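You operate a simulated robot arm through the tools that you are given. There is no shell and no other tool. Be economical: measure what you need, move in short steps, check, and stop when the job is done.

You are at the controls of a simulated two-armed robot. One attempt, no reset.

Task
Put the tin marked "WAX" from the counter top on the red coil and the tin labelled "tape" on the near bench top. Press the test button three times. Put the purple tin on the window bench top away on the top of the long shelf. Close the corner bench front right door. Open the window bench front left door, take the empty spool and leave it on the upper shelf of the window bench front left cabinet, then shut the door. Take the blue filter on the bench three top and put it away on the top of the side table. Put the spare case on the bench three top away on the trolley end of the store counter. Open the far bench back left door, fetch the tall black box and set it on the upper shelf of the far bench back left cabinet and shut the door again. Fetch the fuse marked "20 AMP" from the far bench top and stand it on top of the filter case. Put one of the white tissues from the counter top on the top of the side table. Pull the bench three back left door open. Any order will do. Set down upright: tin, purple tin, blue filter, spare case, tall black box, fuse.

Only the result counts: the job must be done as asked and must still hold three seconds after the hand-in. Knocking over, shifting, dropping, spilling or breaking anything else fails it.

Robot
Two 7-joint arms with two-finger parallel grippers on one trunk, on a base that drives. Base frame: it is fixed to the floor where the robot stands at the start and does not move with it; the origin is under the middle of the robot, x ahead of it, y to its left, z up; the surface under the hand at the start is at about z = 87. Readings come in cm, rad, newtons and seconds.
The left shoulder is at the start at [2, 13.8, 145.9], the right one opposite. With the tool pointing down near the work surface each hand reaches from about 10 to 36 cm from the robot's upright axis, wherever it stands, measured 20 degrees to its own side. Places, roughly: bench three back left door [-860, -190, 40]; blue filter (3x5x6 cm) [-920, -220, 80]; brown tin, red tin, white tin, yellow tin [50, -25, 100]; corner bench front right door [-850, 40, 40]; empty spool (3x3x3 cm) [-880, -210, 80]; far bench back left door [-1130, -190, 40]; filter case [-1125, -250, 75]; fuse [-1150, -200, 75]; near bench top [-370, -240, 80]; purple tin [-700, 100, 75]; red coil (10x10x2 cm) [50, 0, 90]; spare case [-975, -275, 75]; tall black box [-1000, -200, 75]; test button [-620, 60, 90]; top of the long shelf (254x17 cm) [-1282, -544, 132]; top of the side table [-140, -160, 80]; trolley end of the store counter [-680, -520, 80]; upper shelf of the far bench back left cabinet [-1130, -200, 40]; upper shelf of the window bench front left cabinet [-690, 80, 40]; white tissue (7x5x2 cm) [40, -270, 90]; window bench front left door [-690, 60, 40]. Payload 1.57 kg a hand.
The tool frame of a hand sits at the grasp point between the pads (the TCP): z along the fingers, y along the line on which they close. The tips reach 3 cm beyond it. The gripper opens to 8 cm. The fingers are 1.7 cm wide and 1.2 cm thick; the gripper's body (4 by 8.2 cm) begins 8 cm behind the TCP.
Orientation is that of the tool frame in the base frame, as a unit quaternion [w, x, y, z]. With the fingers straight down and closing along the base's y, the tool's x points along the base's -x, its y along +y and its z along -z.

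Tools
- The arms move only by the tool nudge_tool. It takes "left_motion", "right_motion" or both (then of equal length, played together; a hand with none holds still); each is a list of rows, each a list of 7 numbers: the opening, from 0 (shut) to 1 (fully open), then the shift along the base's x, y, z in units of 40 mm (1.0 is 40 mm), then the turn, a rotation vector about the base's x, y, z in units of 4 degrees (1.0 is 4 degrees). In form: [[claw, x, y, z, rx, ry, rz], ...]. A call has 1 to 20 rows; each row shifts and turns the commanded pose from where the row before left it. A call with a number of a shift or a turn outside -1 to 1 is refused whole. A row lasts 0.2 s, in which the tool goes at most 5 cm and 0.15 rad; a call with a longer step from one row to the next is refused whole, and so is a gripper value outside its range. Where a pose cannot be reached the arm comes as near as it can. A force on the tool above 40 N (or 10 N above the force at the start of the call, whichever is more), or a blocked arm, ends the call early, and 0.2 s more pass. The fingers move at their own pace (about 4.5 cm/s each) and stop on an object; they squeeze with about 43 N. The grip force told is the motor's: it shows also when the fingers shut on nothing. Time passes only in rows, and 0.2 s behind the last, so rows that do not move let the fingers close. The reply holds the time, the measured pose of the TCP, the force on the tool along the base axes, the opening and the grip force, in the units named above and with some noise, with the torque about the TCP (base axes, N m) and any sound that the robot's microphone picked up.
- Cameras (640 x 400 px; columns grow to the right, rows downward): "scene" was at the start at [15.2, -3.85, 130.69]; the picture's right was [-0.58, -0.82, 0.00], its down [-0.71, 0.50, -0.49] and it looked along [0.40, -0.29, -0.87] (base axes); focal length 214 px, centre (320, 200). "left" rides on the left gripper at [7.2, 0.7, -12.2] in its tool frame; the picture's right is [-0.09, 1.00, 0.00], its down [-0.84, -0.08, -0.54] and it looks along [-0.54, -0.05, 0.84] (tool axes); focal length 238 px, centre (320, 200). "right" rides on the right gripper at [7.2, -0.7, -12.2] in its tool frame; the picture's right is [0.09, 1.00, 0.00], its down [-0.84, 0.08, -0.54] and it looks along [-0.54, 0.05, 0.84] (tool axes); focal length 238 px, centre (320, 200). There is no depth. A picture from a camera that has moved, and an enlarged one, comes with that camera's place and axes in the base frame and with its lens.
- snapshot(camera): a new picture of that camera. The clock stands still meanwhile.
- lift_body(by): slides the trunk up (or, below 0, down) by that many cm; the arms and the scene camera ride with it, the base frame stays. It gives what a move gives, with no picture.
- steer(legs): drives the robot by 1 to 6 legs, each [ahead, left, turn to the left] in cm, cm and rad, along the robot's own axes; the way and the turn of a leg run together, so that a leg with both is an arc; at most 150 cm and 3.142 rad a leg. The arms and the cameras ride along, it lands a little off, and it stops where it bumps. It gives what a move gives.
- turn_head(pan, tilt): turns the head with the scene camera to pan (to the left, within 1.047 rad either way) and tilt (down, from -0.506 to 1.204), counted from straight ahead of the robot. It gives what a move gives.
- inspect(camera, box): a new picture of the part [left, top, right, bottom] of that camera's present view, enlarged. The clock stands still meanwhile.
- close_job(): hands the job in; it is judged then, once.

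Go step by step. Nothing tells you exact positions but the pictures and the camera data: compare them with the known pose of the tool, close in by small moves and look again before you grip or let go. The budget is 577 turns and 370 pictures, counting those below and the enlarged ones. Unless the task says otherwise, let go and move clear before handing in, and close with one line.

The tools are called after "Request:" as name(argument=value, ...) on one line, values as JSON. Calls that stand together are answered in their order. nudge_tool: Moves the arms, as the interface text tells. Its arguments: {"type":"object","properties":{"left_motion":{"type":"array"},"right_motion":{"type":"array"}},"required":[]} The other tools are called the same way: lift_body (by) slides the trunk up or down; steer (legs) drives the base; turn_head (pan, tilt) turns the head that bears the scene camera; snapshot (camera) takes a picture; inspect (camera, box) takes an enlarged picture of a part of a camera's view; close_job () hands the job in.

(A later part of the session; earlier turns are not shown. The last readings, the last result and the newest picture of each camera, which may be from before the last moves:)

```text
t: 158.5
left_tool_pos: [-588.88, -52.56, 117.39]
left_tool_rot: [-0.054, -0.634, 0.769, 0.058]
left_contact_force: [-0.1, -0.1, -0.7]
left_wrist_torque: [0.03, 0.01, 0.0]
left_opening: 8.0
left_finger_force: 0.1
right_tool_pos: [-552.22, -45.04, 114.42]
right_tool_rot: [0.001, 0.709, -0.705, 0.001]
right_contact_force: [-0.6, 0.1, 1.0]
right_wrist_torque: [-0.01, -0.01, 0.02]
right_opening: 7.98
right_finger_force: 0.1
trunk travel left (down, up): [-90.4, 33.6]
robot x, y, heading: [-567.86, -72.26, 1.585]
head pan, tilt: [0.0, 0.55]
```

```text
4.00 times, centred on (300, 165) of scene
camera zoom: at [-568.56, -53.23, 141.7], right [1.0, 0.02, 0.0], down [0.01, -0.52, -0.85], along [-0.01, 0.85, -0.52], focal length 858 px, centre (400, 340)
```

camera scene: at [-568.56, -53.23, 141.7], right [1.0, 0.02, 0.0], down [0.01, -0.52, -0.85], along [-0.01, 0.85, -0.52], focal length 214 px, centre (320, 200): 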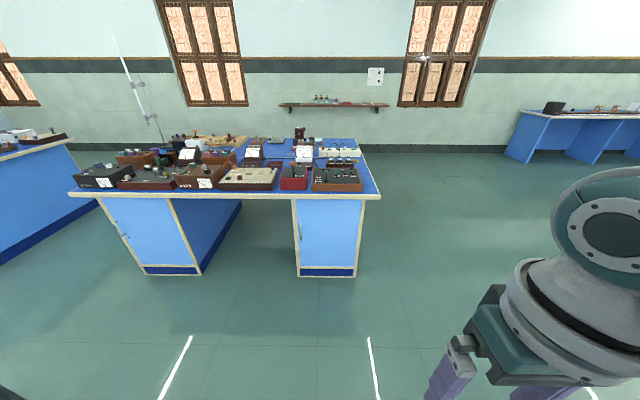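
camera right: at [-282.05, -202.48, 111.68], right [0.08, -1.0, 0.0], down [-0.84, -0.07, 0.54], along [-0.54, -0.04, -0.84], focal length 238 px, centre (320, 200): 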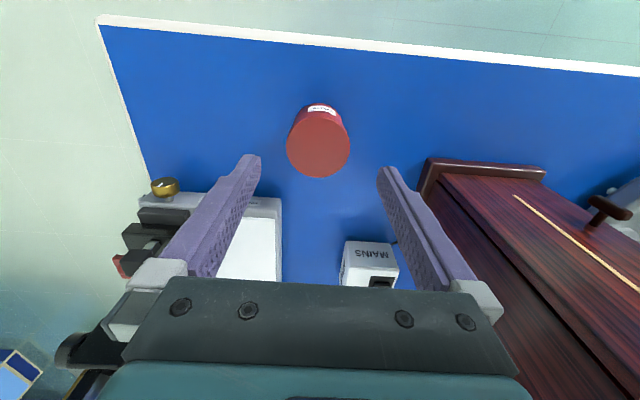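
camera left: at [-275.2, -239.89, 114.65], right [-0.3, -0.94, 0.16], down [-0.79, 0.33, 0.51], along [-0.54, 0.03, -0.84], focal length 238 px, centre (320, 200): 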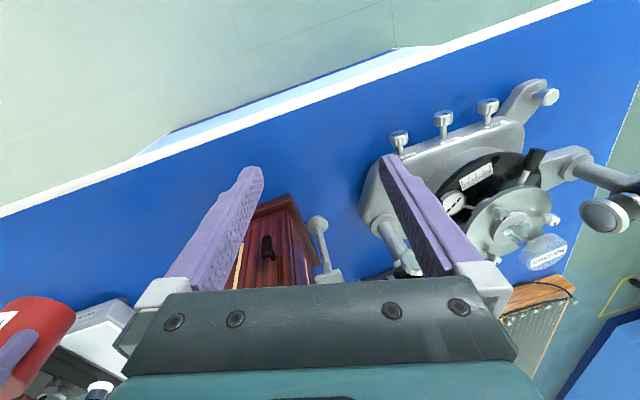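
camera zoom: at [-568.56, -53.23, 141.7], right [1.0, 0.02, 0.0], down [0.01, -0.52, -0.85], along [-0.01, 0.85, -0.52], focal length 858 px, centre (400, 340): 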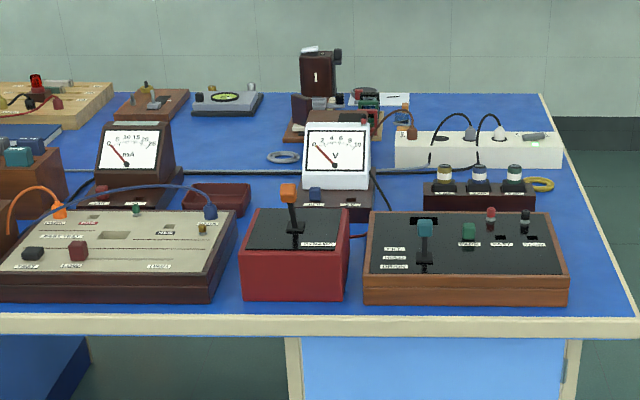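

I see the window bench (x −713…−535, front y≈54). A beige box near [-620,58] seems to carry the test button; I'll come closer to read labels.

Request:
steer(legs=[[0, 47, 0], [72, 0, -0.014]])

Request:
turn_head(pan=0, tilt=0.75)

Request:
snapshot(camera="scene")

Request:
inspect(camera="scene", box=[240, 150, 440, 275])

```text
t: 164.9
left_tool_pos: [-636.91, 18.77, 117.45]
left_tool_rot: [-0.055, -0.632, 0.771, 0.058]
left_contact_force: [0.6, -1.1, -0.5]
left_wrist_torque: [0.02, -0.03, -0.04]
left_opening: 8.02
left_finger_force: 0.0
right_tool_pos: [-600.25, 26.06, 114.36]
right_tool_rot: [0.0, 0.708, -0.706, 0.0]
right_contact_force: [-1.0, 0.4, -0.6]
right_wrist_torque: [0.01, 0.0, 0.01]
right_opening: 8.0
right_finger_force: 0.0
trunk travel left (down, up): [-90.4, 33.6]
robot x, y, heading: [-616.22, -1.3, 1.581]
head pan, tilt: [0.0, 0.55]
```

```text
t: 165.6
left_tool_pos: [-636.95, 18.66, 117.35]
left_tool_rot: [-0.055, -0.631, 0.771, 0.059]
left_contact_force: [0.2, -0.1, -0.6]
left_wrist_torque: [-0.02, 0.03, -0.03]
left_opening: 7.96
left_finger_force: 0.1
right_tool_pos: [-600.24, 25.94, 114.42]
right_tool_rot: [0.001, 0.707, -0.707, 0.0]
right_contact_force: [0.3, -0.6, 0.6]
right_wrist_torque: [-0.01, 0.02, 0.01]
right_opening: 8.0
right_finger_force: 0.1
trunk travel left (down, up): [-90.4, 33.6]
robot x, y, heading: [-616.22, -1.11, 1.579]
head pan, tilt: [0.0, 0.75]
```

```text
322 pictures are left
camera scene: at [-616.58, 17.22, 139.97], right [1.0, 0.01, 0.0], down [0.01, -0.68, -0.73], along [-0.01, 0.73, -0.68], focal length 214 px, centre (320, 200)
```

scene: 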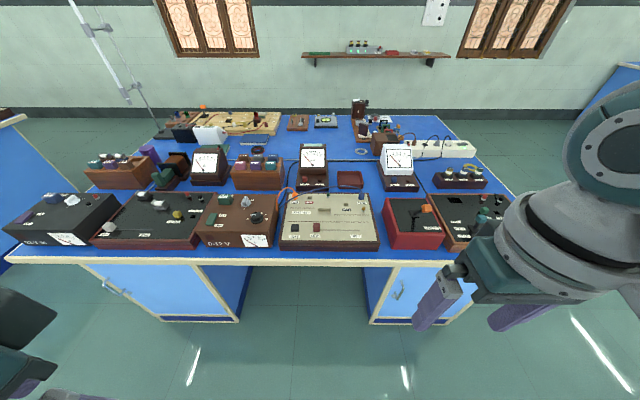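

```text
3.20 times, centred on (340, 212) of scene
camera zoom: at [-616.58, 17.22, 139.97], right [1.0, 0.01, 0.0], down [0.01, -0.68, -0.73], along [-0.01, 0.73, -0.68], focal length 686 px, centre (256, 160)
```

zoom: 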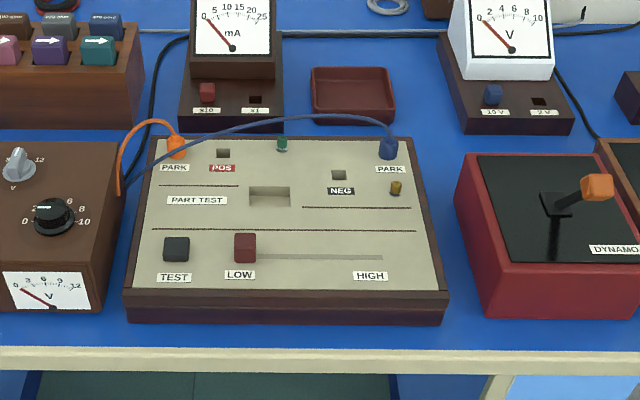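

The TEST button is the black square at about [-625,62,86] (the red one is a slider). I'll bring the closed right gripper above it.

Request:
steer(legs=[[0, 25, -0.009], [35, 0, 0]])

Request:
nudge_tool(right_motion=[[0, 0, 0, 0, 0, 0, 0], [0, 0, 0, 0, 0, 0, 0], [0, 0, 0, 0, 0, 0, 0], [0, 0, 0, 0, 0, 0, 0]])

Request:
snapshot(camera="right")

```text
t: 169.3
left_tool_pos: [-661.92, 53.23, 117.34]
left_tool_rot: [-0.054, -0.629, 0.773, 0.058]
left_contact_force: [-0.2, 0.7, -0.1]
left_wrist_torque: [0.02, -0.01, 0.01]
left_opening: 8.02
left_finger_force: 0.0
right_tool_pos: [-625.29, 60.32, 114.38]
right_tool_rot: [0.0, -0.705, 0.709, 0.0]
right_contact_force: [0.0, -0.3, 0.1]
right_wrist_torque: [-0.04, 0.01, 0.02]
right_opening: 7.98
right_finger_force: 0.1
trunk travel left (down, up): [-90.4, 33.6]
robot x, y, heading: [-641.34, 33.04, 1.574]
head pan, tilt: [0.0, 0.75]
```

```text
t: 170.3
left_tool_pos: [-661.99, 53.32, 117.4]
left_tool_rot: [-0.055, -0.628, 0.774, 0.059]
left_contact_force: [0.3, -0.6, 0.2]
left_wrist_torque: [-0.02, 0.05, 0.0]
left_opening: 8.0
left_finger_force: 0.0
right_tool_pos: [-625.14, 60.27, 114.43]
right_tool_rot: [-0.001, -0.705, 0.709, 0.0]
right_contact_force: [-0.2, 0.3, -1.1]
right_wrist_torque: [0.0, 0.01, 0.01]
right_opening: 0.0
right_finger_force: 4.7
trunk travel left (down, up): [-90.4, 33.6]
robot x, y, heading: [-641.54, 33.66, 1.575]
head pan, tilt: [0.0, 0.75]
```

```text
320 pictures are left
camera right: at [-624.64, 53.18, 126.63], right [-1.0, -0.09, 0.0], down [-0.07, 0.84, 0.54], along [-0.05, 0.54, -0.84], focal length 238 px, centre (320, 200)
```

right: 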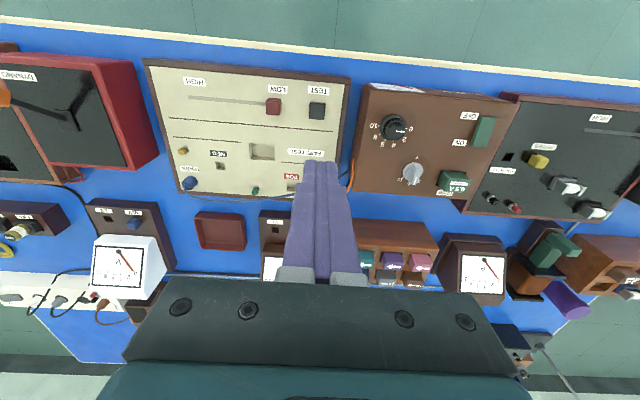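

Request:
lift_body(by=-12)

Request:
nudge_tool(right_motion=[[0, 0, 0.4, -0.4, 0, 0, 0], [0, 0, 0, -0.6, 0, 0, 0], [0, 0, 0, -0.6, 0, 0, 0]])

Request:
snapshot(camera="right")

```text
t: 171.8
left_tool_pos: [-661.88, 53.33, 105.35]
left_tool_rot: [-0.056, -0.629, 0.774, 0.059]
left_contact_force: [0.3, 0.2, -1.0]
left_wrist_torque: [0.03, -0.02, -0.01]
left_opening: 7.98
left_finger_force: 0.0
right_tool_pos: [-625.34, 60.37, 102.33]
right_tool_rot: [-0.001, -0.705, 0.709, 0.0]
right_contact_force: [-1.0, -0.1, -0.4]
right_wrist_torque: [0.01, -0.01, 0.05]
right_opening: 0.03
right_finger_force: 21.7
trunk travel left (down, up): [-78.4, 45.6]
robot x, y, heading: [-641.26, 33.34, 1.571]
head pan, tilt: [0.0, 0.75]
```

```text
t: 172.6
left_tool_pos: [-661.95, 53.26, 105.43]
left_tool_rot: [-0.055, -0.629, 0.774, 0.058]
left_contact_force: [0.4, 0.3, -0.2]
left_wrist_torque: [0.01, 0.0, -0.02]
left_opening: 8.0
left_finger_force: 0.1
right_tool_pos: [-625.22, 61.91, 95.96]
right_tool_rot: [-0.001, -0.706, 0.709, 0.0]
right_contact_force: [-0.4, -0.2, 0.2]
right_wrist_torque: [-0.01, -0.03, 0.01]
right_opening: 0.0
right_finger_force: 21.3
trunk travel left (down, up): [-78.4, 45.6]
robot x, y, heading: [-641.37, 33.29, 1.578]
head pan, tilt: [0.0, 0.75]
```

```text
319 pictures are left
camera right: at [-624.62, 54.7, 108.19], right [-1.0, -0.09, 0.0], down [-0.07, 0.84, 0.54], along [-0.05, 0.54, -0.84], focal length 238 px, centre (320, 200)
```

right: 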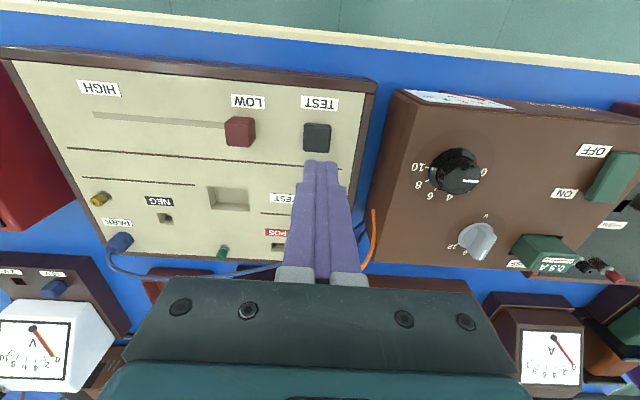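

Request:
nudge_tool(right_motion=[[0, 0, 0, -0.6, 0, 0, 0], [0, 0, 0, -0.6, 0, 0, 0], [0, 0, 0, 0, 0, 0, 0]])

Request:
nudge_tool(right_motion=[[0, 0, 0, -0.1, 0, 0, 0], [0, 0, 0, -0.1, 0, 0, 0], [0, 0, 0, -0.1, 0, 0, 0], [0, 0, 0, -0.1, 0, 0, 0]])

```text
t: 173.4
left_tool_pos: [-661.97, 53.31, 105.45]
left_tool_rot: [-0.056, -0.628, 0.774, 0.059]
left_contact_force: [-0.5, 0.9, 0.0]
left_wrist_torque: [-0.02, -0.01, -0.01]
left_opening: 8.03
left_finger_force: 0.1
right_tool_pos: [-625.31, 61.96, 91.17]
right_tool_rot: [-0.001, -0.706, 0.709, 0.0]
right_contact_force: [0.1, 0.3, 0.2]
right_wrist_torque: [0.01, 0.02, 0.0]
right_opening: 0.01
right_finger_force: 21.2
trunk travel left (down, up): [-78.4, 45.6]
robot x, y, heading: [-641.77, 33.52, 1.571]
head pan, tilt: [0.0, 0.75]
```

```text
t: 174.4
left_tool_pos: [-662.01, 53.28, 105.43]
left_tool_rot: [-0.055, -0.628, 0.774, 0.058]
left_contact_force: [1.1, 0.2, 0.8]
left_wrist_torque: [-0.05, 0.02, 0.01]
left_opening: 7.99
left_finger_force: 0.1
right_tool_pos: [-625.25, 61.98, 89.56]
right_tool_rot: [-0.002, -0.706, 0.709, -0.001]
right_contact_force: [0.0, -0.4, -0.8]
right_wrist_torque: [0.02, 0.0, -0.01]
right_opening: 0.0
right_finger_force: 21.5
trunk travel left (down, up): [-78.4, 45.6]
robot x, y, heading: [-641.13, 33.11, 1.572]
head pan, tilt: [0.0, 0.75]
```

Request:
nudge_tool(right_motion=[[0, 0, 0, -0.1, 0, 0, 0], [0, 0, 0, -0.1, 0, 0, 0], [0, 0, 0, 0, 0, 0, 0]])

Request:
nudge_tool(right_motion=[[0, 0, 0, -0.1, 0, 0, 0], [0, 0, 0, -0.1, 0, 0, 0], [0, 0, 0, 0, 0, 0, 0]])

```text
t: 175.2
left_tool_pos: [-661.99, 53.15, 105.32]
left_tool_rot: [-0.056, -0.629, 0.773, 0.058]
left_contact_force: [-0.5, -0.6, 0.2]
left_wrist_torque: [0.0, 0.0, -0.02]
left_opening: 8.01
left_finger_force: 0.0
right_tool_pos: [-625.17, 61.94, 88.84]
right_tool_rot: [-0.001, -0.705, 0.709, 0.0]
right_contact_force: [-0.2, -3.4, 10.1]
right_wrist_torque: [-0.08, 0.02, 0.03]
right_opening: 0.01
right_finger_force: 21.1
trunk travel left (down, up): [-78.4, 45.6]
robot x, y, heading: [-641.08, 33.93, 1.573]
head pan, tilt: [0.0, 0.75]
heard: click
```

```text
t: 175.8
left_tool_pos: [-661.74, 53.15, 105.53]
left_tool_rot: [-0.055, -0.629, 0.774, 0.058]
left_contact_force: [0.2, -0.5, 1.1]
left_wrist_torque: [0.0, 0.0, 0.0]
left_opening: 8.01
left_finger_force: 0.0
right_tool_pos: [-625.2, 62.26, 88.51]
right_tool_rot: [0.001, -0.705, 0.709, 0.003]
right_contact_force: [-1.4, -7.3, 30.1]
right_wrist_torque: [-0.7, -0.04, 0.01]
right_opening: 0.01
right_finger_force: 21.2
trunk travel left (down, up): [-78.4, 45.6]
robot x, y, heading: [-641.34, 33.06, 1.574]
head pan, tilt: [0.0, 0.75]
stopped in row 2 (right hand): the force on the tool passed its limit at 44 N (the readings are from after the stop); the commanded pose is now the measured one
```

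First press clicked. Release fully, then press twice more, watching each click.

Request:
nudge_tool(right_motion=[[0, 0, -0.07, 0.2, 0, 0, 0], [0, 0, 0, 0.2, 0, 0, 0], [0, 0, 0, 0, 0, 0, 0]])

Request:
nudge_tool(right_motion=[[0, 0, 0, -0.2, 0, 0, 0], [0, 0, 0, -0.12, 0, 0, 0], [0, 0, 0, 0, 0, 0, 0]])

Request:
nudge_tool(right_motion=[[0, 0, 0, 0.2, 0, 0, 0], [0, 0, 0, 0.12, 0, 0, 0], [0, 0, 0, 0, 0, 0, 0]])

```text
t: 176.6
left_tool_pos: [-662.08, 53.24, 105.3]
left_tool_rot: [-0.055, -0.629, 0.774, 0.059]
left_contact_force: [0.2, -0.9, 0.0]
left_wrist_torque: [-0.04, 0.02, 0.0]
left_opening: 8.0
left_finger_force: 0.0
right_tool_pos: [-625.37, 61.66, 89.68]
right_tool_rot: [-0.002, -0.705, 0.71, -0.001]
right_contact_force: [0.4, 0.0, -0.2]
right_wrist_torque: [-0.02, 0.01, 0.01]
right_opening: 0.02
right_finger_force: 21.1
trunk travel left (down, up): [-78.4, 45.6]
robot x, y, heading: [-641.62, 33.33, 1.577]
head pan, tilt: [0.0, 0.75]
```

```text
t: 177.4
left_tool_pos: [-662.02, 53.16, 105.46]
left_tool_rot: [-0.055, -0.628, 0.774, 0.058]
left_contact_force: [0.2, -0.3, 0.0]
left_wrist_torque: [0.02, 0.0, 0.0]
left_opening: 7.99
left_finger_force: 0.0
right_tool_pos: [-625.26, 61.77, 88.52]
right_tool_rot: [-0.002, -0.706, 0.708, 0.0]
right_contact_force: [-1.2, -6.3, 23.8]
right_wrist_torque: [-0.19, 0.04, -0.03]
right_opening: 0.01
right_finger_force: 21.3
trunk travel left (down, up): [-78.4, 45.6]
robot x, y, heading: [-641.43, 33.36, 1.577]
head pan, tilt: [0.0, 0.75]
heard: click
```

```text
t: 178.2
left_tool_pos: [-661.92, 53.27, 105.42]
left_tool_rot: [-0.055, -0.628, 0.774, 0.058]
left_contact_force: [-0.5, 1.2, 0.6]
left_wrist_torque: [0.01, -0.02, -0.01]
left_opening: 8.0
left_finger_force: 0.1
right_tool_pos: [-625.33, 61.61, 89.82]
right_tool_rot: [-0.001, -0.704, 0.71, -0.001]
right_contact_force: [0.1, 0.2, 0.2]
right_wrist_torque: [-0.02, -0.01, -0.01]
right_opening: 0.0
right_finger_force: 21.4
trunk travel left (down, up): [-78.4, 45.6]
robot x, y, heading: [-641.43, 32.94, 1.575]
head pan, tilt: [0.0, 0.75]
```

Request:
nudge_tool(right_motion=[[0, 0, 0, -0.2, 0, 0, 0], [0, 0, 0, -0.12, 0, 0, 0], [0, 0, 0, 0, 0, 0, 0]])

Request:
nudge_tool(right_motion=[[0, 0, 0, 0.3, 0, 0, 0], [0, 0, 0, 0.8, 0, 0, 0], [0, 0, 0, 1, 0, 0, 0], [0, 0, 0, 1, 0, 0, 0], [0, 0, 0, 1, 0, 0, 0]])

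Request:
lift_body(by=10)

Request:
turn_head(pan=0.6, tilt=0.75)

Request:
snapshot(camera="scene")

```text
t: 179.0
left_tool_pos: [-662.03, 53.25, 105.36]
left_tool_rot: [-0.055, -0.628, 0.774, 0.059]
left_contact_force: [0.4, 0.5, -0.2]
left_wrist_torque: [0.02, -0.01, 0.01]
left_opening: 8.02
left_finger_force: 0.0
right_tool_pos: [-625.26, 61.8, 88.49]
right_tool_rot: [-0.001, -0.705, 0.709, -0.001]
right_contact_force: [0.4, -7.0, 23.4]
right_wrist_torque: [-0.17, -0.03, -0.03]
right_opening: 0.01
right_finger_force: 20.9
trunk travel left (down, up): [-78.4, 45.6]
robot x, y, heading: [-641.31, 33.18, 1.574]
head pan, tilt: [0.0, 0.75]
heard: click
```

```text
t: 180.2
left_tool_pos: [-661.94, 53.23, 105.39]
left_tool_rot: [-0.055, -0.628, 0.774, 0.06]
left_contact_force: [0.4, 1.1, 0.2]
left_wrist_torque: [-0.01, 0.0, -0.03]
left_opening: 7.99
left_finger_force: 0.0
right_tool_pos: [-625.32, 61.54, 104.89]
right_tool_rot: [-0.002, -0.705, 0.709, -0.001]
right_contact_force: [-1.3, -0.2, -1.2]
right_wrist_torque: [0.0, -0.02, -0.04]
right_opening: 0.0
right_finger_force: 21.3
trunk travel left (down, up): [-78.4, 45.6]
robot x, y, heading: [-641.39, 33.12, 1.577]
head pan, tilt: [0.0, 0.75]
```

```text
t: 181.5
left_tool_pos: [-661.95, 53.17, 115.36]
left_tool_rot: [-0.055, -0.629, 0.774, 0.058]
left_contact_force: [0.4, 0.0, -0.1]
left_wrist_torque: [0.03, -0.01, -0.01]
left_opening: 7.98
left_finger_force: 0.2
right_tool_pos: [-625.34, 61.75, 114.79]
right_tool_rot: [-0.002, -0.705, 0.709, 0.0]
right_contact_force: [0.1, 0.2, 0.2]
right_wrist_torque: [-0.04, 0.02, -0.01]
right_opening: 0.0
right_finger_force: 21.3
trunk travel left (down, up): [-88.4, 35.6]
robot x, y, heading: [-641.32, 32.95, 1.572]
head pan, tilt: [0.0, 0.75]
```

```text
t: 182.5
left_tool_pos: [-661.96, 53.24, 115.25]
left_tool_rot: [-0.055, -0.628, 0.774, 0.058]
left_contact_force: [-0.6, -0.1, -0.3]
left_wrist_torque: [0.0, -0.01, 0.02]
left_opening: 8.03
left_finger_force: 0.0
right_tool_pos: [-625.36, 61.61, 114.87]
right_tool_rot: [-0.002, -0.705, 0.709, 0.0]
right_contact_force: [-0.2, 0.7, -0.1]
right_wrist_torque: [-0.01, -0.01, 0.0]
right_opening: 0.01
right_finger_force: 21.3
trunk travel left (down, up): [-88.4, 35.6]
robot x, y, heading: [-641.36, 33.21, 1.57]
head pan, tilt: [0.6, 0.75]
```

```text
318 pictures are left
camera scene: at [-646.34, 50.15, 137.96], right [0.82, 0.57, 0.0], down [0.39, -0.56, -0.73], along [-0.41, 0.6, -0.68], focal length 214 px, centre (320, 200)
```

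scene: 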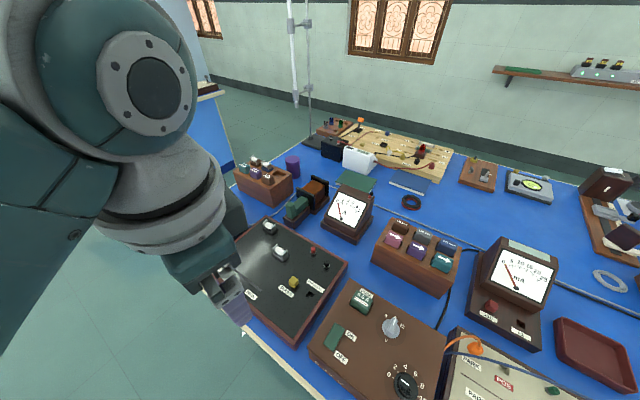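

Three clicks heard. Next the corner bench door: back off and drive left along the benches to look at it.

Request:
steer(legs=[[-85, 0, 0], [0, 150, 0]])

Request:
turn_head(pan=0.5, tilt=0.6)

Request:
snapshot(camera="scene")

```text
t: 194.1
left_tool_pos: [-813.32, -32.03, 115.43]
left_tool_rot: [-0.055, -0.63, 0.773, 0.058]
left_contact_force: [-0.3, 0.0, 0.2]
left_wrist_torque: [-0.01, 0.01, 0.0]
left_opening: 7.99
left_finger_force: 0.0
right_tool_pos: [-776.68, -23.48, 114.85]
right_tool_rot: [0.001, 0.707, -0.707, 0.0]
right_contact_force: [0.3, 0.3, 0.5]
right_wrist_torque: [-0.02, -0.01, -0.01]
right_opening: 0.0
right_finger_force: 21.5
trunk travel left (down, up): [-88.4, 35.6]
robot x, y, heading: [-792.44, -51.81, 1.575]
head pan, tilt: [0.6, 0.75]
```

```text
t: 194.8
left_tool_pos: [-813.33, -32.04, 115.36]
left_tool_rot: [-0.056, -0.63, 0.772, 0.059]
left_contact_force: [0.1, 0.6, -0.7]
left_wrist_torque: [0.02, 0.02, 0.04]
left_opening: 8.0
left_finger_force: 0.1
right_tool_pos: [-776.73, -23.51, 114.95]
right_tool_rot: [0.001, 0.707, -0.707, 0.0]
right_contact_force: [-0.3, -0.5, -0.5]
right_wrist_torque: [0.03, -0.02, 0.03]
right_opening: 0.03
right_finger_force: 21.1
trunk travel left (down, up): [-88.4, 35.6]
robot x, y, heading: [-792.87, -52.04, 1.58]
head pan, tilt: [0.499, 0.6]
```

```text
317 pictures are left
camera scene: at [-797.23, -34.22, 139.25], right [0.87, 0.48, 0.0], down [0.27, -0.49, -0.82], along [-0.4, 0.72, -0.57], focal length 214 px, centre (320, 200)
```

scene: 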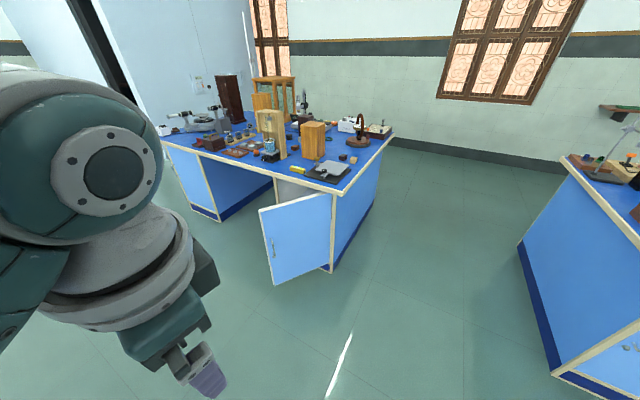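

The corner bench's right door stands ajar about 43°, hinge near [-838,54], free edge near [-867,27]. I'll move in front of it and lower the trunk, to push it shut with the closed right hand.

Request:
steer(legs=[[0, 80, -0.005], [20, 0, 0]])

Request:
lift_body(by=-53)

Request:
turn_head(pan=0, tilt=0.4)

Request:
snapshot(camera="scene")

Request:
snapshot(camera="right")

```text
t: 200.3
left_tool_pos: [-892.62, -12.26, 115.26]
left_tool_rot: [-0.055, -0.627, 0.775, 0.058]
left_contact_force: [-0.6, 0.2, 0.1]
left_wrist_torque: [-0.01, 0.01, 0.0]
left_opening: 7.97
left_finger_force: 0.1
right_tool_pos: [-855.79, -3.8, 115.03]
right_tool_rot: [-0.002, -0.703, 0.711, -0.001]
right_contact_force: [-0.2, 0.4, 0.2]
right_wrist_torque: [0.0, 0.03, 0.01]
right_opening: 0.0
right_finger_force: 21.8
trunk travel left (down, up): [-88.4, 35.6]
robot x, y, heading: [-871.86, -31.96, 1.57]
head pan, tilt: [0.499, 0.6]
```

```text
refused: -53 is not a number from -40 to 40
```

```text
t: 201.2
left_tool_pos: [-892.59, -12.16, 115.29]
left_tool_rot: [-0.056, -0.627, 0.775, 0.059]
left_contact_force: [-1.4, -0.7, -0.4]
left_wrist_torque: [-0.01, 0.01, 0.03]
left_opening: 8.01
left_finger_force: 0.0
right_tool_pos: [-855.86, -3.93, 114.91]
right_tool_rot: [-0.001, -0.703, 0.711, 0.0]
right_contact_force: [-0.5, 0.1, 0.5]
right_wrist_torque: [0.02, 0.03, 0.02]
right_opening: 0.01
right_finger_force: 21.3
trunk travel left (down, up): [-88.4, 35.6]
robot x, y, heading: [-872.01, -32.4, 1.572]
head pan, tilt: [0.0, 0.4]
```

```text
316 pictures are left
camera scene: at [-872.25, -12.95, 141.07], right [1.0, 0.0, 0.0], down [0.0, -0.39, -0.92], along [0.0, 0.92, -0.39], focal length 214 px, centre (320, 200)
```

scene: 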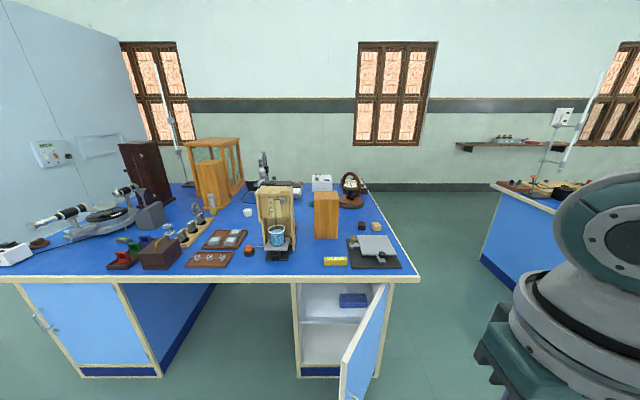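

```text
315 pictures are left
camera right: at [-855.24, -11.04, 127.18], right [-1.0, -0.08, 0.0], down [-0.07, 0.84, 0.54], along [-0.05, 0.54, -0.84], focal length 238 px, centre (320, 200)
```

right: 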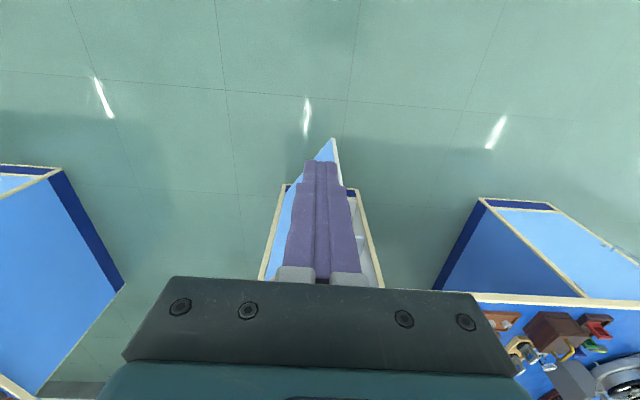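

Request:
lift_body(by=-40)

Request:
nudge_tool(right_motion=[[0, 0, 0, 0, 1, 0, 0], [0, 0, 0, 0, 1, 0, 0], [0, 0, 0, 0, 1, 0, 0], [0, 0, 0, 0, 1, 0, 0], [0, 0, 0, 0, 1, 0, 0], [0, 0, 0, 0, 1, 0, 0], [0, 0, 0, 0, 1, 0, 0], [0, 0, 0, 0, 1, 0, 0], [0, 0, 0, 0, 1, 0, 0], [0, 0, 0, 0, 1, 0, 0], [0, 0, 0, 0, 1, 0, 0], [0, 0, 0, 0, 1, 0, 0], [0, 0, 0, 0, 1, 0, 0], [0, 0, 0, 0, 1, 0, 0], [0, 0, 0, 0, 1, 0, 0]])

Request:
snapshot(camera="scene")

```text
t: 205.0
left_tool_pos: [-892.57, -12.13, 75.39]
left_tool_rot: [-0.055, -0.627, 0.775, 0.058]
left_contact_force: [-0.6, -0.4, -0.2]
left_wrist_torque: [-0.01, -0.02, -0.02]
left_opening: 8.0
left_finger_force: 0.0
right_tool_pos: [-855.83, -3.99, 74.87]
right_tool_rot: [-0.003, -0.703, 0.711, -0.001]
right_contact_force: [-0.3, 0.2, 0.2]
right_wrist_torque: [0.01, 0.02, -0.04]
right_opening: 0.02
right_finger_force: 21.6
trunk travel left (down, up): [-48.4, 75.6]
robot x, y, heading: [-872.26, -32.21, 1.572]
head pan, tilt: [0.0, 0.4]
```

```text
t: 208.2
left_tool_pos: [-892.63, -12.19, 75.44]
left_tool_rot: [-0.056, -0.627, 0.775, 0.058]
left_contact_force: [0.2, 0.2, -0.3]
left_wrist_torque: [0.02, 0.02, -0.01]
left_opening: 8.0
left_finger_force: 0.2
right_tool_pos: [-855.97, -3.87, 74.95]
right_tool_rot: [0.35, -0.61, 0.615, 0.356]
right_contact_force: [-0.9, -0.7, 0.8]
right_wrist_torque: [0.03, 0.03, -0.03]
right_opening: 0.02
right_finger_force: 21.5
trunk travel left (down, up): [-48.4, 75.6]
robot x, y, heading: [-871.78, -32.2, 1.569]
head pan, tilt: [0.0, 0.4]
```

```text
314 pictures are left
camera scene: at [-872.26, -12.97, 101.07], right [1.0, 0.0, 0.0], down [0.0, -0.39, -0.92], along [0.0, 0.92, -0.39], focal length 214 px, centre (320, 200)
```

scene: 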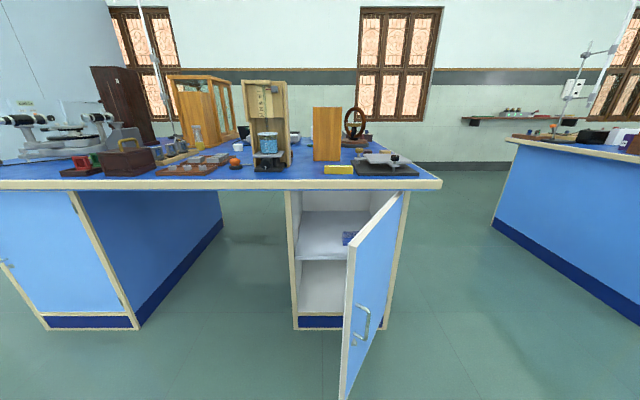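

Door clearly seen; handle at z≈36–48, so I'll push at z≈62 near the free edge. Lower a little, shift left, roll up to just short of the door.

Request:
lift_body(by=-12)

Request:
steer(legs=[[0, 6, 0], [28, 0, 0]])

Request:
snapshot(camera="scene")

Request:
snapshot(camera="right")

```text
t: 209.7
left_tool_pos: [-892.66, -12.12, 63.36]
left_tool_rot: [-0.056, -0.627, 0.775, 0.059]
left_contact_force: [-0.2, 0.1, -0.5]
left_wrist_torque: [0.01, 0.01, -0.03]
left_opening: 7.98
left_finger_force: 0.1
right_tool_pos: [-855.81, -3.81, 62.89]
right_tool_rot: [0.35, -0.61, 0.616, 0.355]
right_contact_force: [0.1, 0.1, -0.3]
right_wrist_torque: [0.0, -0.01, 0.01]
right_opening: 0.0
right_finger_force: 21.3
trunk travel left (down, up): [-36.4, 87.6]
robot x, y, heading: [-872.0, -32.3, 1.572]
head pan, tilt: [0.0, 0.4]
```

```text
t: 212.2
left_tool_pos: [-898.55, 16.03, 63.37]
left_tool_rot: [-0.056, -0.627, 0.775, 0.058]
left_contact_force: [0.6, -0.2, 0.0]
left_wrist_torque: [-0.02, 0.01, 0.01]
left_opening: 8.02
left_finger_force: 0.0
right_tool_pos: [-861.76, 24.19, 62.92]
right_tool_rot: [0.351, -0.609, 0.616, 0.355]
right_contact_force: [0.4, 0.0, 0.1]
right_wrist_torque: [-0.01, -0.01, -0.04]
right_opening: 0.02
right_finger_force: 20.9
trunk travel left (down, up): [-36.4, 87.6]
robot x, y, heading: [-878.04, -4.12, 1.565]
head pan, tilt: [0.0, 0.4]
```

```text
313 pictures are left
camera scene: at [-878.14, 15.13, 89.08], right [1.0, 0.0, 0.0], down [0.0, -0.39, -0.92], along [0.0, 0.92, -0.39], focal length 214 px, centre (320, 200)
```

scene: 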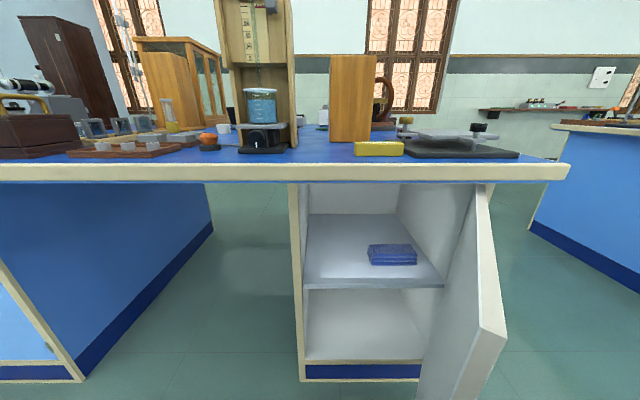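

```text
312 pictures are left
camera right: at [-861.15, 10.02, 62.85], right [-1.0, -0.04, -0.07], down [-0.07, -0.05, 1.0], along [-0.04, 1.0, 0.04], focal length 238 px, centre (320, 200)
```

right: 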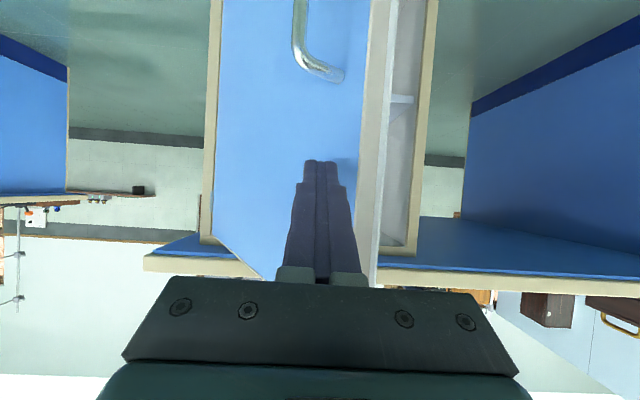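

Request:
nudge_tool(right_motion=[[0, 0, 0.5, 0, 0, 0, 0], [0, 0, 0.5, 0, 0, 0, 0], [0, -0.05, 0.5, 0, 0, 0, 0], [0, -0.1, 0.5, 0, 0, 0, 0], [0, -0.1, 0.5, 0, 0, 0, 0], [0, -0.1, 0.5, 0, 0, 0, 0]])

Request:
snapshot(camera="right")

```text
t: 213.7
left_tool_pos: [-898.54, 15.95, 63.34]
left_tool_rot: [-0.056, -0.626, 0.776, 0.06]
left_contact_force: [-0.5, -0.6, -0.2]
left_wrist_torque: [-0.02, 0.0, 0.01]
left_opening: 8.0
left_finger_force: 0.0
right_tool_pos: [-863.07, 36.32, 62.92]
right_tool_rot: [0.35, -0.61, 0.616, 0.355]
right_contact_force: [0.6, -0.9, 1.1]
right_wrist_torque: [0.03, 0.0, -0.02]
right_opening: 0.01
right_finger_force: 21.1
trunk travel left (down, up): [-36.4, 87.6]
robot x, y, heading: [-878.25, -3.81, 1.565]
head pan, tilt: [0.0, 0.4]
```

```text
311 pictures are left
camera right: at [-862.58, 22.1, 62.86], right [-1.0, -0.04, -0.07], down [-0.07, -0.05, 1.0], along [-0.04, 1.0, 0.05], focal length 238 px, centre (320, 200)
```

right: 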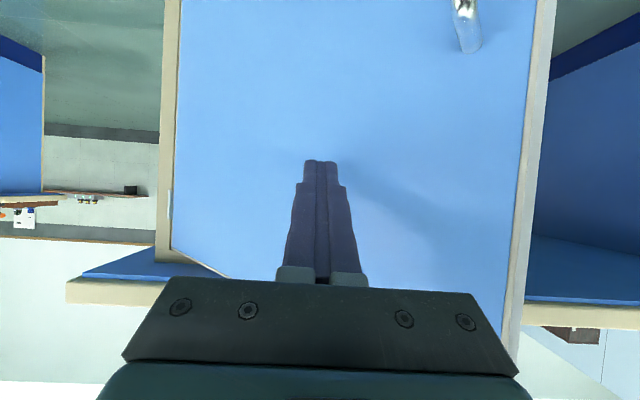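

The door swung nearly shut. Keep pushing until it meets the frame.

Request:
nudge_tool(right_motion=[[0, -0.1, 0.4, 0, 0, 0, 0], [0, -0.1, 0.4, 0, 0, 0, 0], [0, -0.1, 0.4, 0, 0, 0, 0], [0, -0.1, 0.3, 0, 0, 0, 0], [0, -0.1, 0.3, 0, 0, 0, 0], [0, 0, 0, 0, 0, 0, 0]])

Request:
nudge_tool(right_motion=[[0, 0, 0.2, 0, 0, 0, 0], [0, 0, 0.2, 0, 0, 0, 0], [0, 0, 0.2, 0, 0, 0, 0], [0, 0, 0.2, 0, 0, 0, 0]])

Request:
snapshot(camera="right")

```text
t: 215.1
left_tool_pos: [-898.4, 15.9, 63.3]
left_tool_rot: [-0.056, -0.626, 0.775, 0.059]
left_contact_force: [-0.6, -0.1, -0.4]
left_wrist_torque: [0.01, -0.02, -0.02]
left_opening: 8.0
left_finger_force: 0.2
right_tool_pos: [-865.06, 43.18, 62.93]
right_tool_rot: [0.35, -0.61, 0.616, 0.355]
right_contact_force: [0.3, 0.8, -0.7]
right_wrist_torque: [0.01, 0.0, 0.01]
right_opening: 0.01
right_finger_force: 20.9
trunk travel left (down, up): [-36.4, 87.6]
robot x, y, heading: [-878.29, -4.34, 1.566]
head pan, tilt: [0.0, 0.4]
```

```text
t: 216.1
left_tool_pos: [-898.39, 15.91, 63.43]
left_tool_rot: [-0.056, -0.626, 0.776, 0.058]
left_contact_force: [0.5, 0.0, 0.5]
left_wrist_torque: [0.0, -0.02, 0.03]
left_opening: 8.0
left_finger_force: 0.1
right_tool_pos: [-865.11, 46.53, 62.93]
right_tool_rot: [0.35, -0.61, 0.616, 0.354]
right_contact_force: [-0.4, -0.1, 0.2]
right_wrist_torque: [-0.02, -0.03, 0.04]
right_opening: 0.0
right_finger_force: 20.9
trunk travel left (down, up): [-36.4, 87.6]
robot x, y, heading: [-878.02, -4.14, 1.564]
head pan, tilt: [0.0, 0.4]
```

```text
310 pictures are left
camera right: at [-864.51, 32.48, 62.85], right [-1.0, -0.04, -0.07], down [-0.07, -0.05, 1.0], along [-0.04, 1.0, 0.04], focal length 238 px, centre (320, 200)
```

right: 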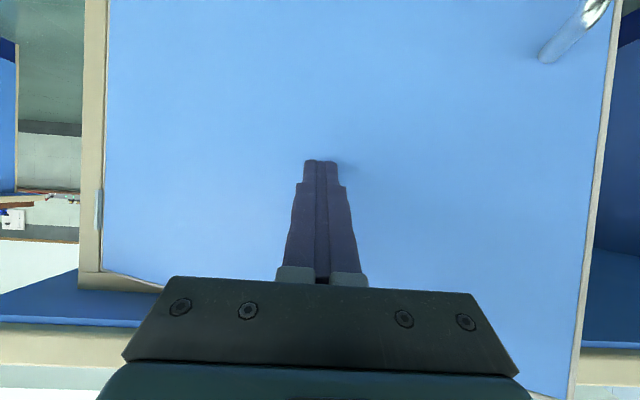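

Request:
nudge_tool(right_motion=[[0, -0.1, 0.2, 0, 0, 0, 0], [0, -0.1, 0.2, 0, 0, 0, 0], [0, 0, 0.2, 0, 0, 0, 0], [0, 0, 0.2, 0, 0, 0, 0], [0, 0, 0.2, 0, 0, 0, 0], [0, 0, 0.2, 0, 0, 0, 0]])

Request:
snapshot(camera="scene")

```text
t: 217.4
left_tool_pos: [-898.45, 15.89, 63.38]
left_tool_rot: [-0.055, -0.627, 0.775, 0.059]
left_contact_force: [0.7, 0.7, 0.4]
left_wrist_torque: [-0.02, 0.02, 0.01]
left_opening: 8.03
left_finger_force: 0.1
right_tool_pos: [-865.93, 51.46, 62.86]
right_tool_rot: [0.35, -0.61, 0.616, 0.355]
right_contact_force: [-0.3, -0.3, -0.8]
right_wrist_torque: [0.0, -0.01, 0.01]
right_opening: 0.0
right_finger_force: 21.1
trunk travel left (down, up): [-36.4, 87.6]
robot x, y, heading: [-878.13, -3.83, 1.569]
head pan, tilt: [0.0, 0.4]
```

```text
309 pictures are left
camera scene: at [-878.14, 15.14, 89.08], right [1.0, 0.0, 0.0], down [0.0, -0.39, -0.92], along [0.0, 0.92, -0.39], focal length 214 px, centre (320, 200)
```

scene: 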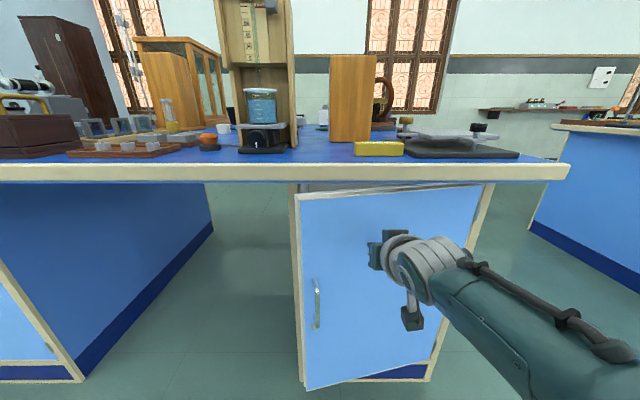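

Request:
nudge_tool(right_motion=[[0, -0.2, 0.15, 0, 0, 0, 0], [0, -0.2, 0.15, 0, 0, 0, 0], [0, -0.1, 0.15, 0, 0, 0, 0], [0, 0, 0.15, 0, 0, 0, 0], [0, 0, 0.15, 0, 0, 0, 0], [0, 0, 0.15, 0, 0, 0, 0]])

Request:
snapshot(camera="scene")

```text
t: 218.8
left_tool_pos: [-898.43, 15.95, 63.39]
left_tool_rot: [-0.055, -0.626, 0.776, 0.058]
left_contact_force: [-0.3, 0.6, -1.0]
left_wrist_torque: [0.01, 0.0, 0.04]
left_opening: 8.0
left_finger_force: 0.0
right_tool_pos: [-867.69, 53.48, 62.94]
right_tool_rot: [0.35, -0.61, 0.616, 0.355]
right_contact_force: [0.8, -0.4, 0.2]
right_wrist_torque: [0.0, 0.02, 0.01]
right_opening: 0.0
right_finger_force: 21.2
right hand out of reach, approached as far as the arm can: row 4, 5, 6
trunk travel left (down, up): [-36.4, 87.6]
robot x, y, heading: [-877.78, -4.13, 1.567]
head pan, tilt: [0.0, 0.4]
```

```text
308 pictures are left
camera scene: at [-878.13, 15.12, 89.08], right [1.0, 0.0, 0.0], down [0.0, -0.39, -0.92], along [0.0, 0.92, -0.39], focal length 214 px, centre (320, 200)
```

scene: 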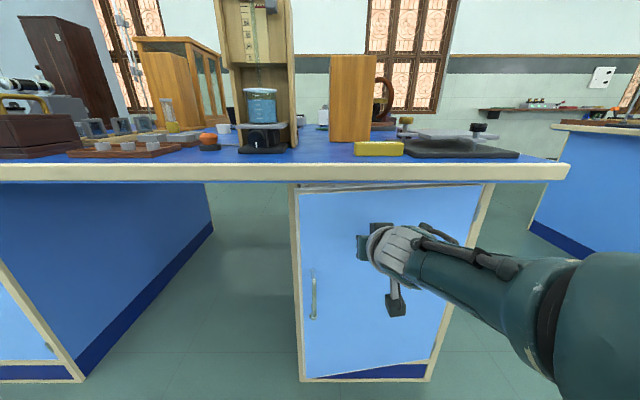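

Arm is at full reach; roll ahead 3 cm to finish closing.

Request:
steer(legs=[[2.5, 0, 0]])

Request:
steer(legs=[[2, 0, 0]])

Request:
snapshot(camera="scene")

```text
t: 219.7
left_tool_pos: [-898.49, 18.31, 63.32]
left_tool_rot: [-0.055, -0.626, 0.775, 0.058]
left_contact_force: [-0.3, -0.5, 0.6]
left_wrist_torque: [0.0, 0.02, 0.01]
left_opening: 8.0
left_finger_force: 0.0
right_tool_pos: [-867.56, 55.83, 62.87]
right_tool_rot: [0.35, -0.61, 0.617, 0.354]
right_contact_force: [0.7, -0.7, 0.2]
right_wrist_torque: [0.04, -0.02, 0.02]
right_opening: 0.02
right_finger_force: 21.0
trunk travel left (down, up): [-36.4, 87.6]
robot x, y, heading: [-877.65, -1.71, 1.571]
head pan, tilt: [0.0, 0.4]
```

```text
t: 220.6
left_tool_pos: [-898.44, 19.96, 63.32]
left_tool_rot: [-0.056, -0.626, 0.776, 0.059]
left_contact_force: [-0.2, 0.1, -0.5]
left_wrist_torque: [0.02, 0.01, 0.0]
left_opening: 7.98
left_finger_force: 0.1
right_tool_pos: [-867.57, 57.22, 62.6]
right_tool_rot: [0.348, -0.611, 0.619, 0.351]
right_contact_force: [0.3, -8.1, 2.2]
right_wrist_torque: [-0.04, -0.01, 0.0]
right_opening: 0.0
right_finger_force: 20.7
trunk travel left (down, up): [-36.4, 87.6]
robot x, y, heading: [-878.1, 0.45, 1.566]
head pan, tilt: [0.0, 0.4]
stopped in leg 1: the force on the tool passed its limit at 572 N (the readings are from after the stop); the commanded pose is now the measured one
```

```text
307 pictures are left
camera scene: at [-878.1, 19.2, 89.04], right [1.0, 0.0, 0.0], down [0.0, -0.39, -0.92], along [0.0, 0.92, -0.39], focal length 214 px, centre (320, 200)
```

scene: 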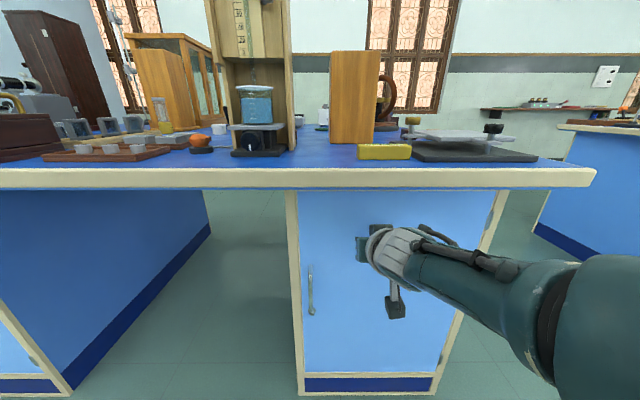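

The door is shut. Back off, restore the right hand to pointing down, raise, and turn to bench three (facing −y).

Request:
steer(legs=[[-70, 0, 0], [0, 0, 3.14]])

Request:
lift_body(by=40)

Request:
turn_head(pan=0, tilt=0.5)

Request:
snapshot(camera="scene")

```text
t: 231.7
left_tool_pos: [-857.79, -89.66, 63.3]
left_tool_rot: [0.06, 0.776, 0.626, 0.057]
left_contact_force: [0.4, -0.3, -0.1]
left_wrist_torque: [-0.01, 0.01, -0.01]
left_opening: 7.99
left_finger_force: 0.0
right_tool_pos: [-888.59, -127.07, 62.68]
right_tool_rot: [0.353, 0.617, 0.611, -0.348]
right_contact_force: [-0.3, 0.4, 0.0]
right_wrist_torque: [0.0, 0.0, -0.03]
right_opening: 0.0
right_finger_force: 21.4
trunk travel left (down, up): [-36.4, 87.6]
robot x, y, heading: [-878.44, -69.44, -1.572]
head pan, tilt: [0.0, 0.4]
```

```text
t: 235.6
left_tool_pos: [-857.78, -89.73, 103.25]
left_tool_rot: [0.06, 0.776, 0.626, 0.056]
left_contact_force: [-0.4, 0.6, -0.1]
left_wrist_torque: [-0.02, 0.02, -0.01]
left_opening: 8.02
left_finger_force: 0.0
right_tool_pos: [-888.76, -126.99, 102.81]
right_tool_rot: [0.354, 0.617, 0.61, -0.349]
right_contact_force: [0.2, -0.3, -0.1]
right_wrist_torque: [0.01, -0.03, 0.03]
right_opening: 0.0
right_finger_force: 21.3
trunk travel left (down, up): [-76.4, 47.6]
robot x, y, heading: [-878.57, -69.34, -1.582]
head pan, tilt: [0.0, 0.4]
```

```text
t: 236.2
left_tool_pos: [-857.62, -89.67, 103.38]
left_tool_rot: [0.06, 0.775, 0.626, 0.056]
left_contact_force: [0.4, 0.3, 0.6]
left_wrist_torque: [-0.02, -0.05, -0.04]
left_opening: 8.01
left_finger_force: 0.0
right_tool_pos: [-888.66, -127.1, 102.84]
right_tool_rot: [0.353, 0.617, 0.611, -0.349]
right_contact_force: [-0.5, 0.3, -0.2]
right_wrist_torque: [0.0, 0.01, 0.02]
right_opening: 0.0
right_finger_force: 20.7
trunk travel left (down, up): [-76.4, 47.6]
robot x, y, heading: [-878.17, -69.66, -1.572]
head pan, tilt: [0.0, 0.499]
```

```text
306 pictures are left
camera scene: at [-878.56, -88.78, 128.16], right [-1.0, 0.0, 0.0], down [0.0, 0.48, -0.88], along [0.0, -0.88, -0.48], focal length 214 px, centre (320, 200)
```

scene: 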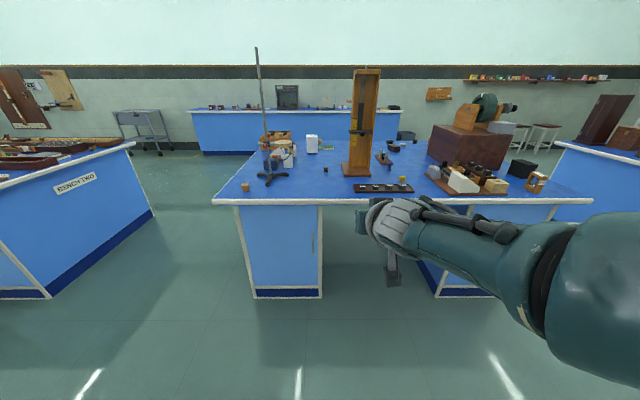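

Request:
inspect(camera="scene", box=[230, 120, 430, 220])

Request:
inspect(camera="scene", box=[380, 80, 620, 220])

```text
3.20 times, centred on (330, 170) of scene
camera zoom: at [-878.56, -88.78, 128.16], right [-1.0, 0.0, 0.0], down [0.0, 0.48, -0.88], along [0.0, -0.88, -0.48], focal length 686 px, centre (288, 296)
```

zoom: 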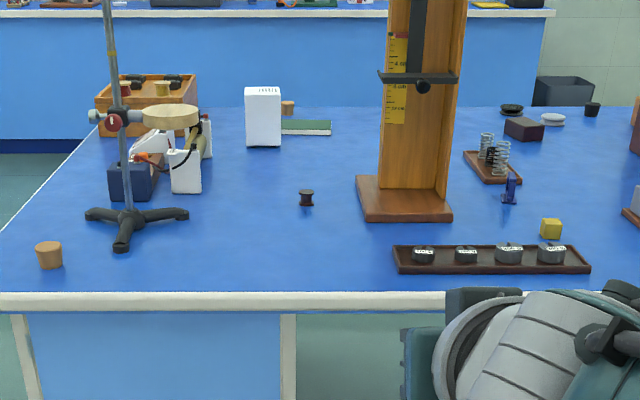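

```text
2.67 times, centred on (500, 150) of scene
camera zoom: at [-878.56, -88.78, 128.16], right [-1.0, 0.0, 0.0], down [0.0, 0.48, -0.88], along [0.0, -0.88, -0.48], focal length 572 px, centre (-160, 333)
```

zoom: 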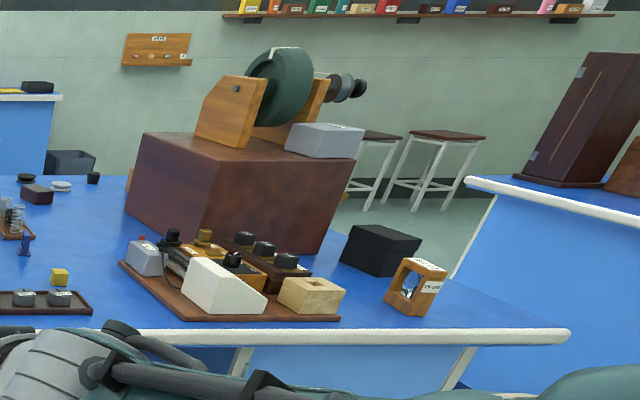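

Bench three: spool at about [-882,-218], blue filter about [-923,-220], black box near [-1008,-219]. I'll fetch the spool with the forward-tilted right hand: retract a bit, open, and roll up to the bench.

Request:
nudge_tool(right_motion=[[0.7, 0, 0.6, 0, 0, 0, 0], [0.7, 0, 0.6, 0, 0, 0, 0], [0.7, 0, 0.6, 0, 0, 0, 0], [0.7, 0, 0, 0, 0, 0, 0]])

Request:
steer(legs=[[0, 8, 0], [88, 0, 0]])

Request:
snapshot(camera="right")

Request:
snapshot(camera="scene")

```text
t: 237.2
left_tool_pos: [-857.82, -89.59, 103.35]
left_tool_rot: [0.06, 0.776, 0.626, 0.057]
left_contact_force: [0.5, 0.8, 0.3]
left_wrist_torque: [0.0, 0.02, 0.01]
left_opening: 8.0
left_finger_force: 0.0
right_tool_pos: [-889.83, -120.17, 102.91]
right_tool_rot: [0.347, 0.615, 0.61, -0.359]
right_contact_force: [0.3, 0.9, 0.7]
right_wrist_torque: [-0.01, 0.01, -0.01]
right_opening: 5.6
right_finger_force: 0.1
right hand out of reach, approached as far as the arm can: row 1
trunk travel left (down, up): [-76.4, 47.6]
robot x, y, heading: [-878.39, -69.74, -1.57]
head pan, tilt: [0.0, 0.499]
```

```text
t: 242.5
left_tool_pos: [-850.44, -177.69, 103.27]
left_tool_rot: [0.06, 0.778, 0.623, 0.056]
left_contact_force: [0.0, 0.2, -0.2]
left_wrist_torque: [-0.03, -0.03, 0.0]
left_opening: 7.98
left_finger_force: 0.0
right_tool_pos: [-882.69, -207.6, 102.62]
right_tool_rot: [0.344, 0.616, 0.612, -0.357]
right_contact_force: [0.3, 0.4, 0.7]
right_wrist_torque: [-0.01, -0.03, 0.04]
right_opening: 5.6
right_finger_force: 0.0
trunk travel left (down, up): [-76.4, 47.6]
robot x, y, heading: [-870.77, -157.3, -1.575]
head pan, tilt: [0.0, 0.499]
```

```text
303 pictures are left
camera right: at [-883.14, -193.4, 102.65], right [1.0, 0.03, -0.09], down [0.09, 0.04, 1.0], along [0.03, -1.0, 0.04], focal length 238 px, centre (320, 200)
```

right: 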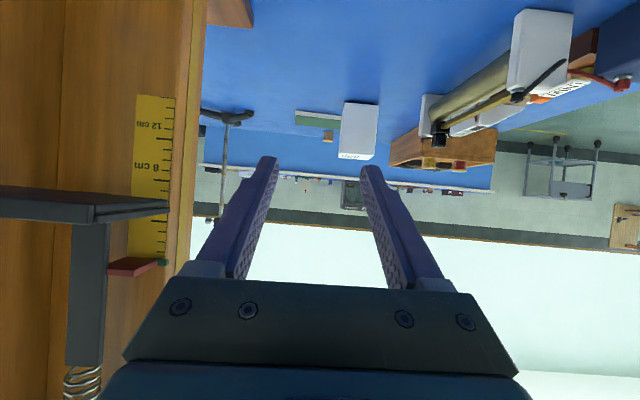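

```text
302 pictures are left
camera scene: at [-871.3, -176.55, 128.16], right [-1.0, 0.01, 0.0], down [0.0, 0.48, -0.88], along [-0.01, -0.88, -0.48], focal length 214 px, centre (320, 200)
```

scene: 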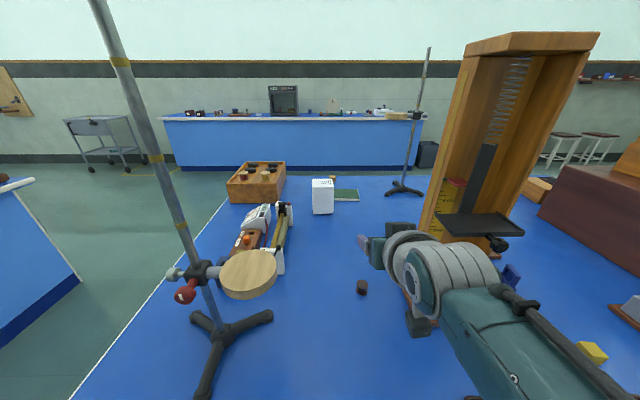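

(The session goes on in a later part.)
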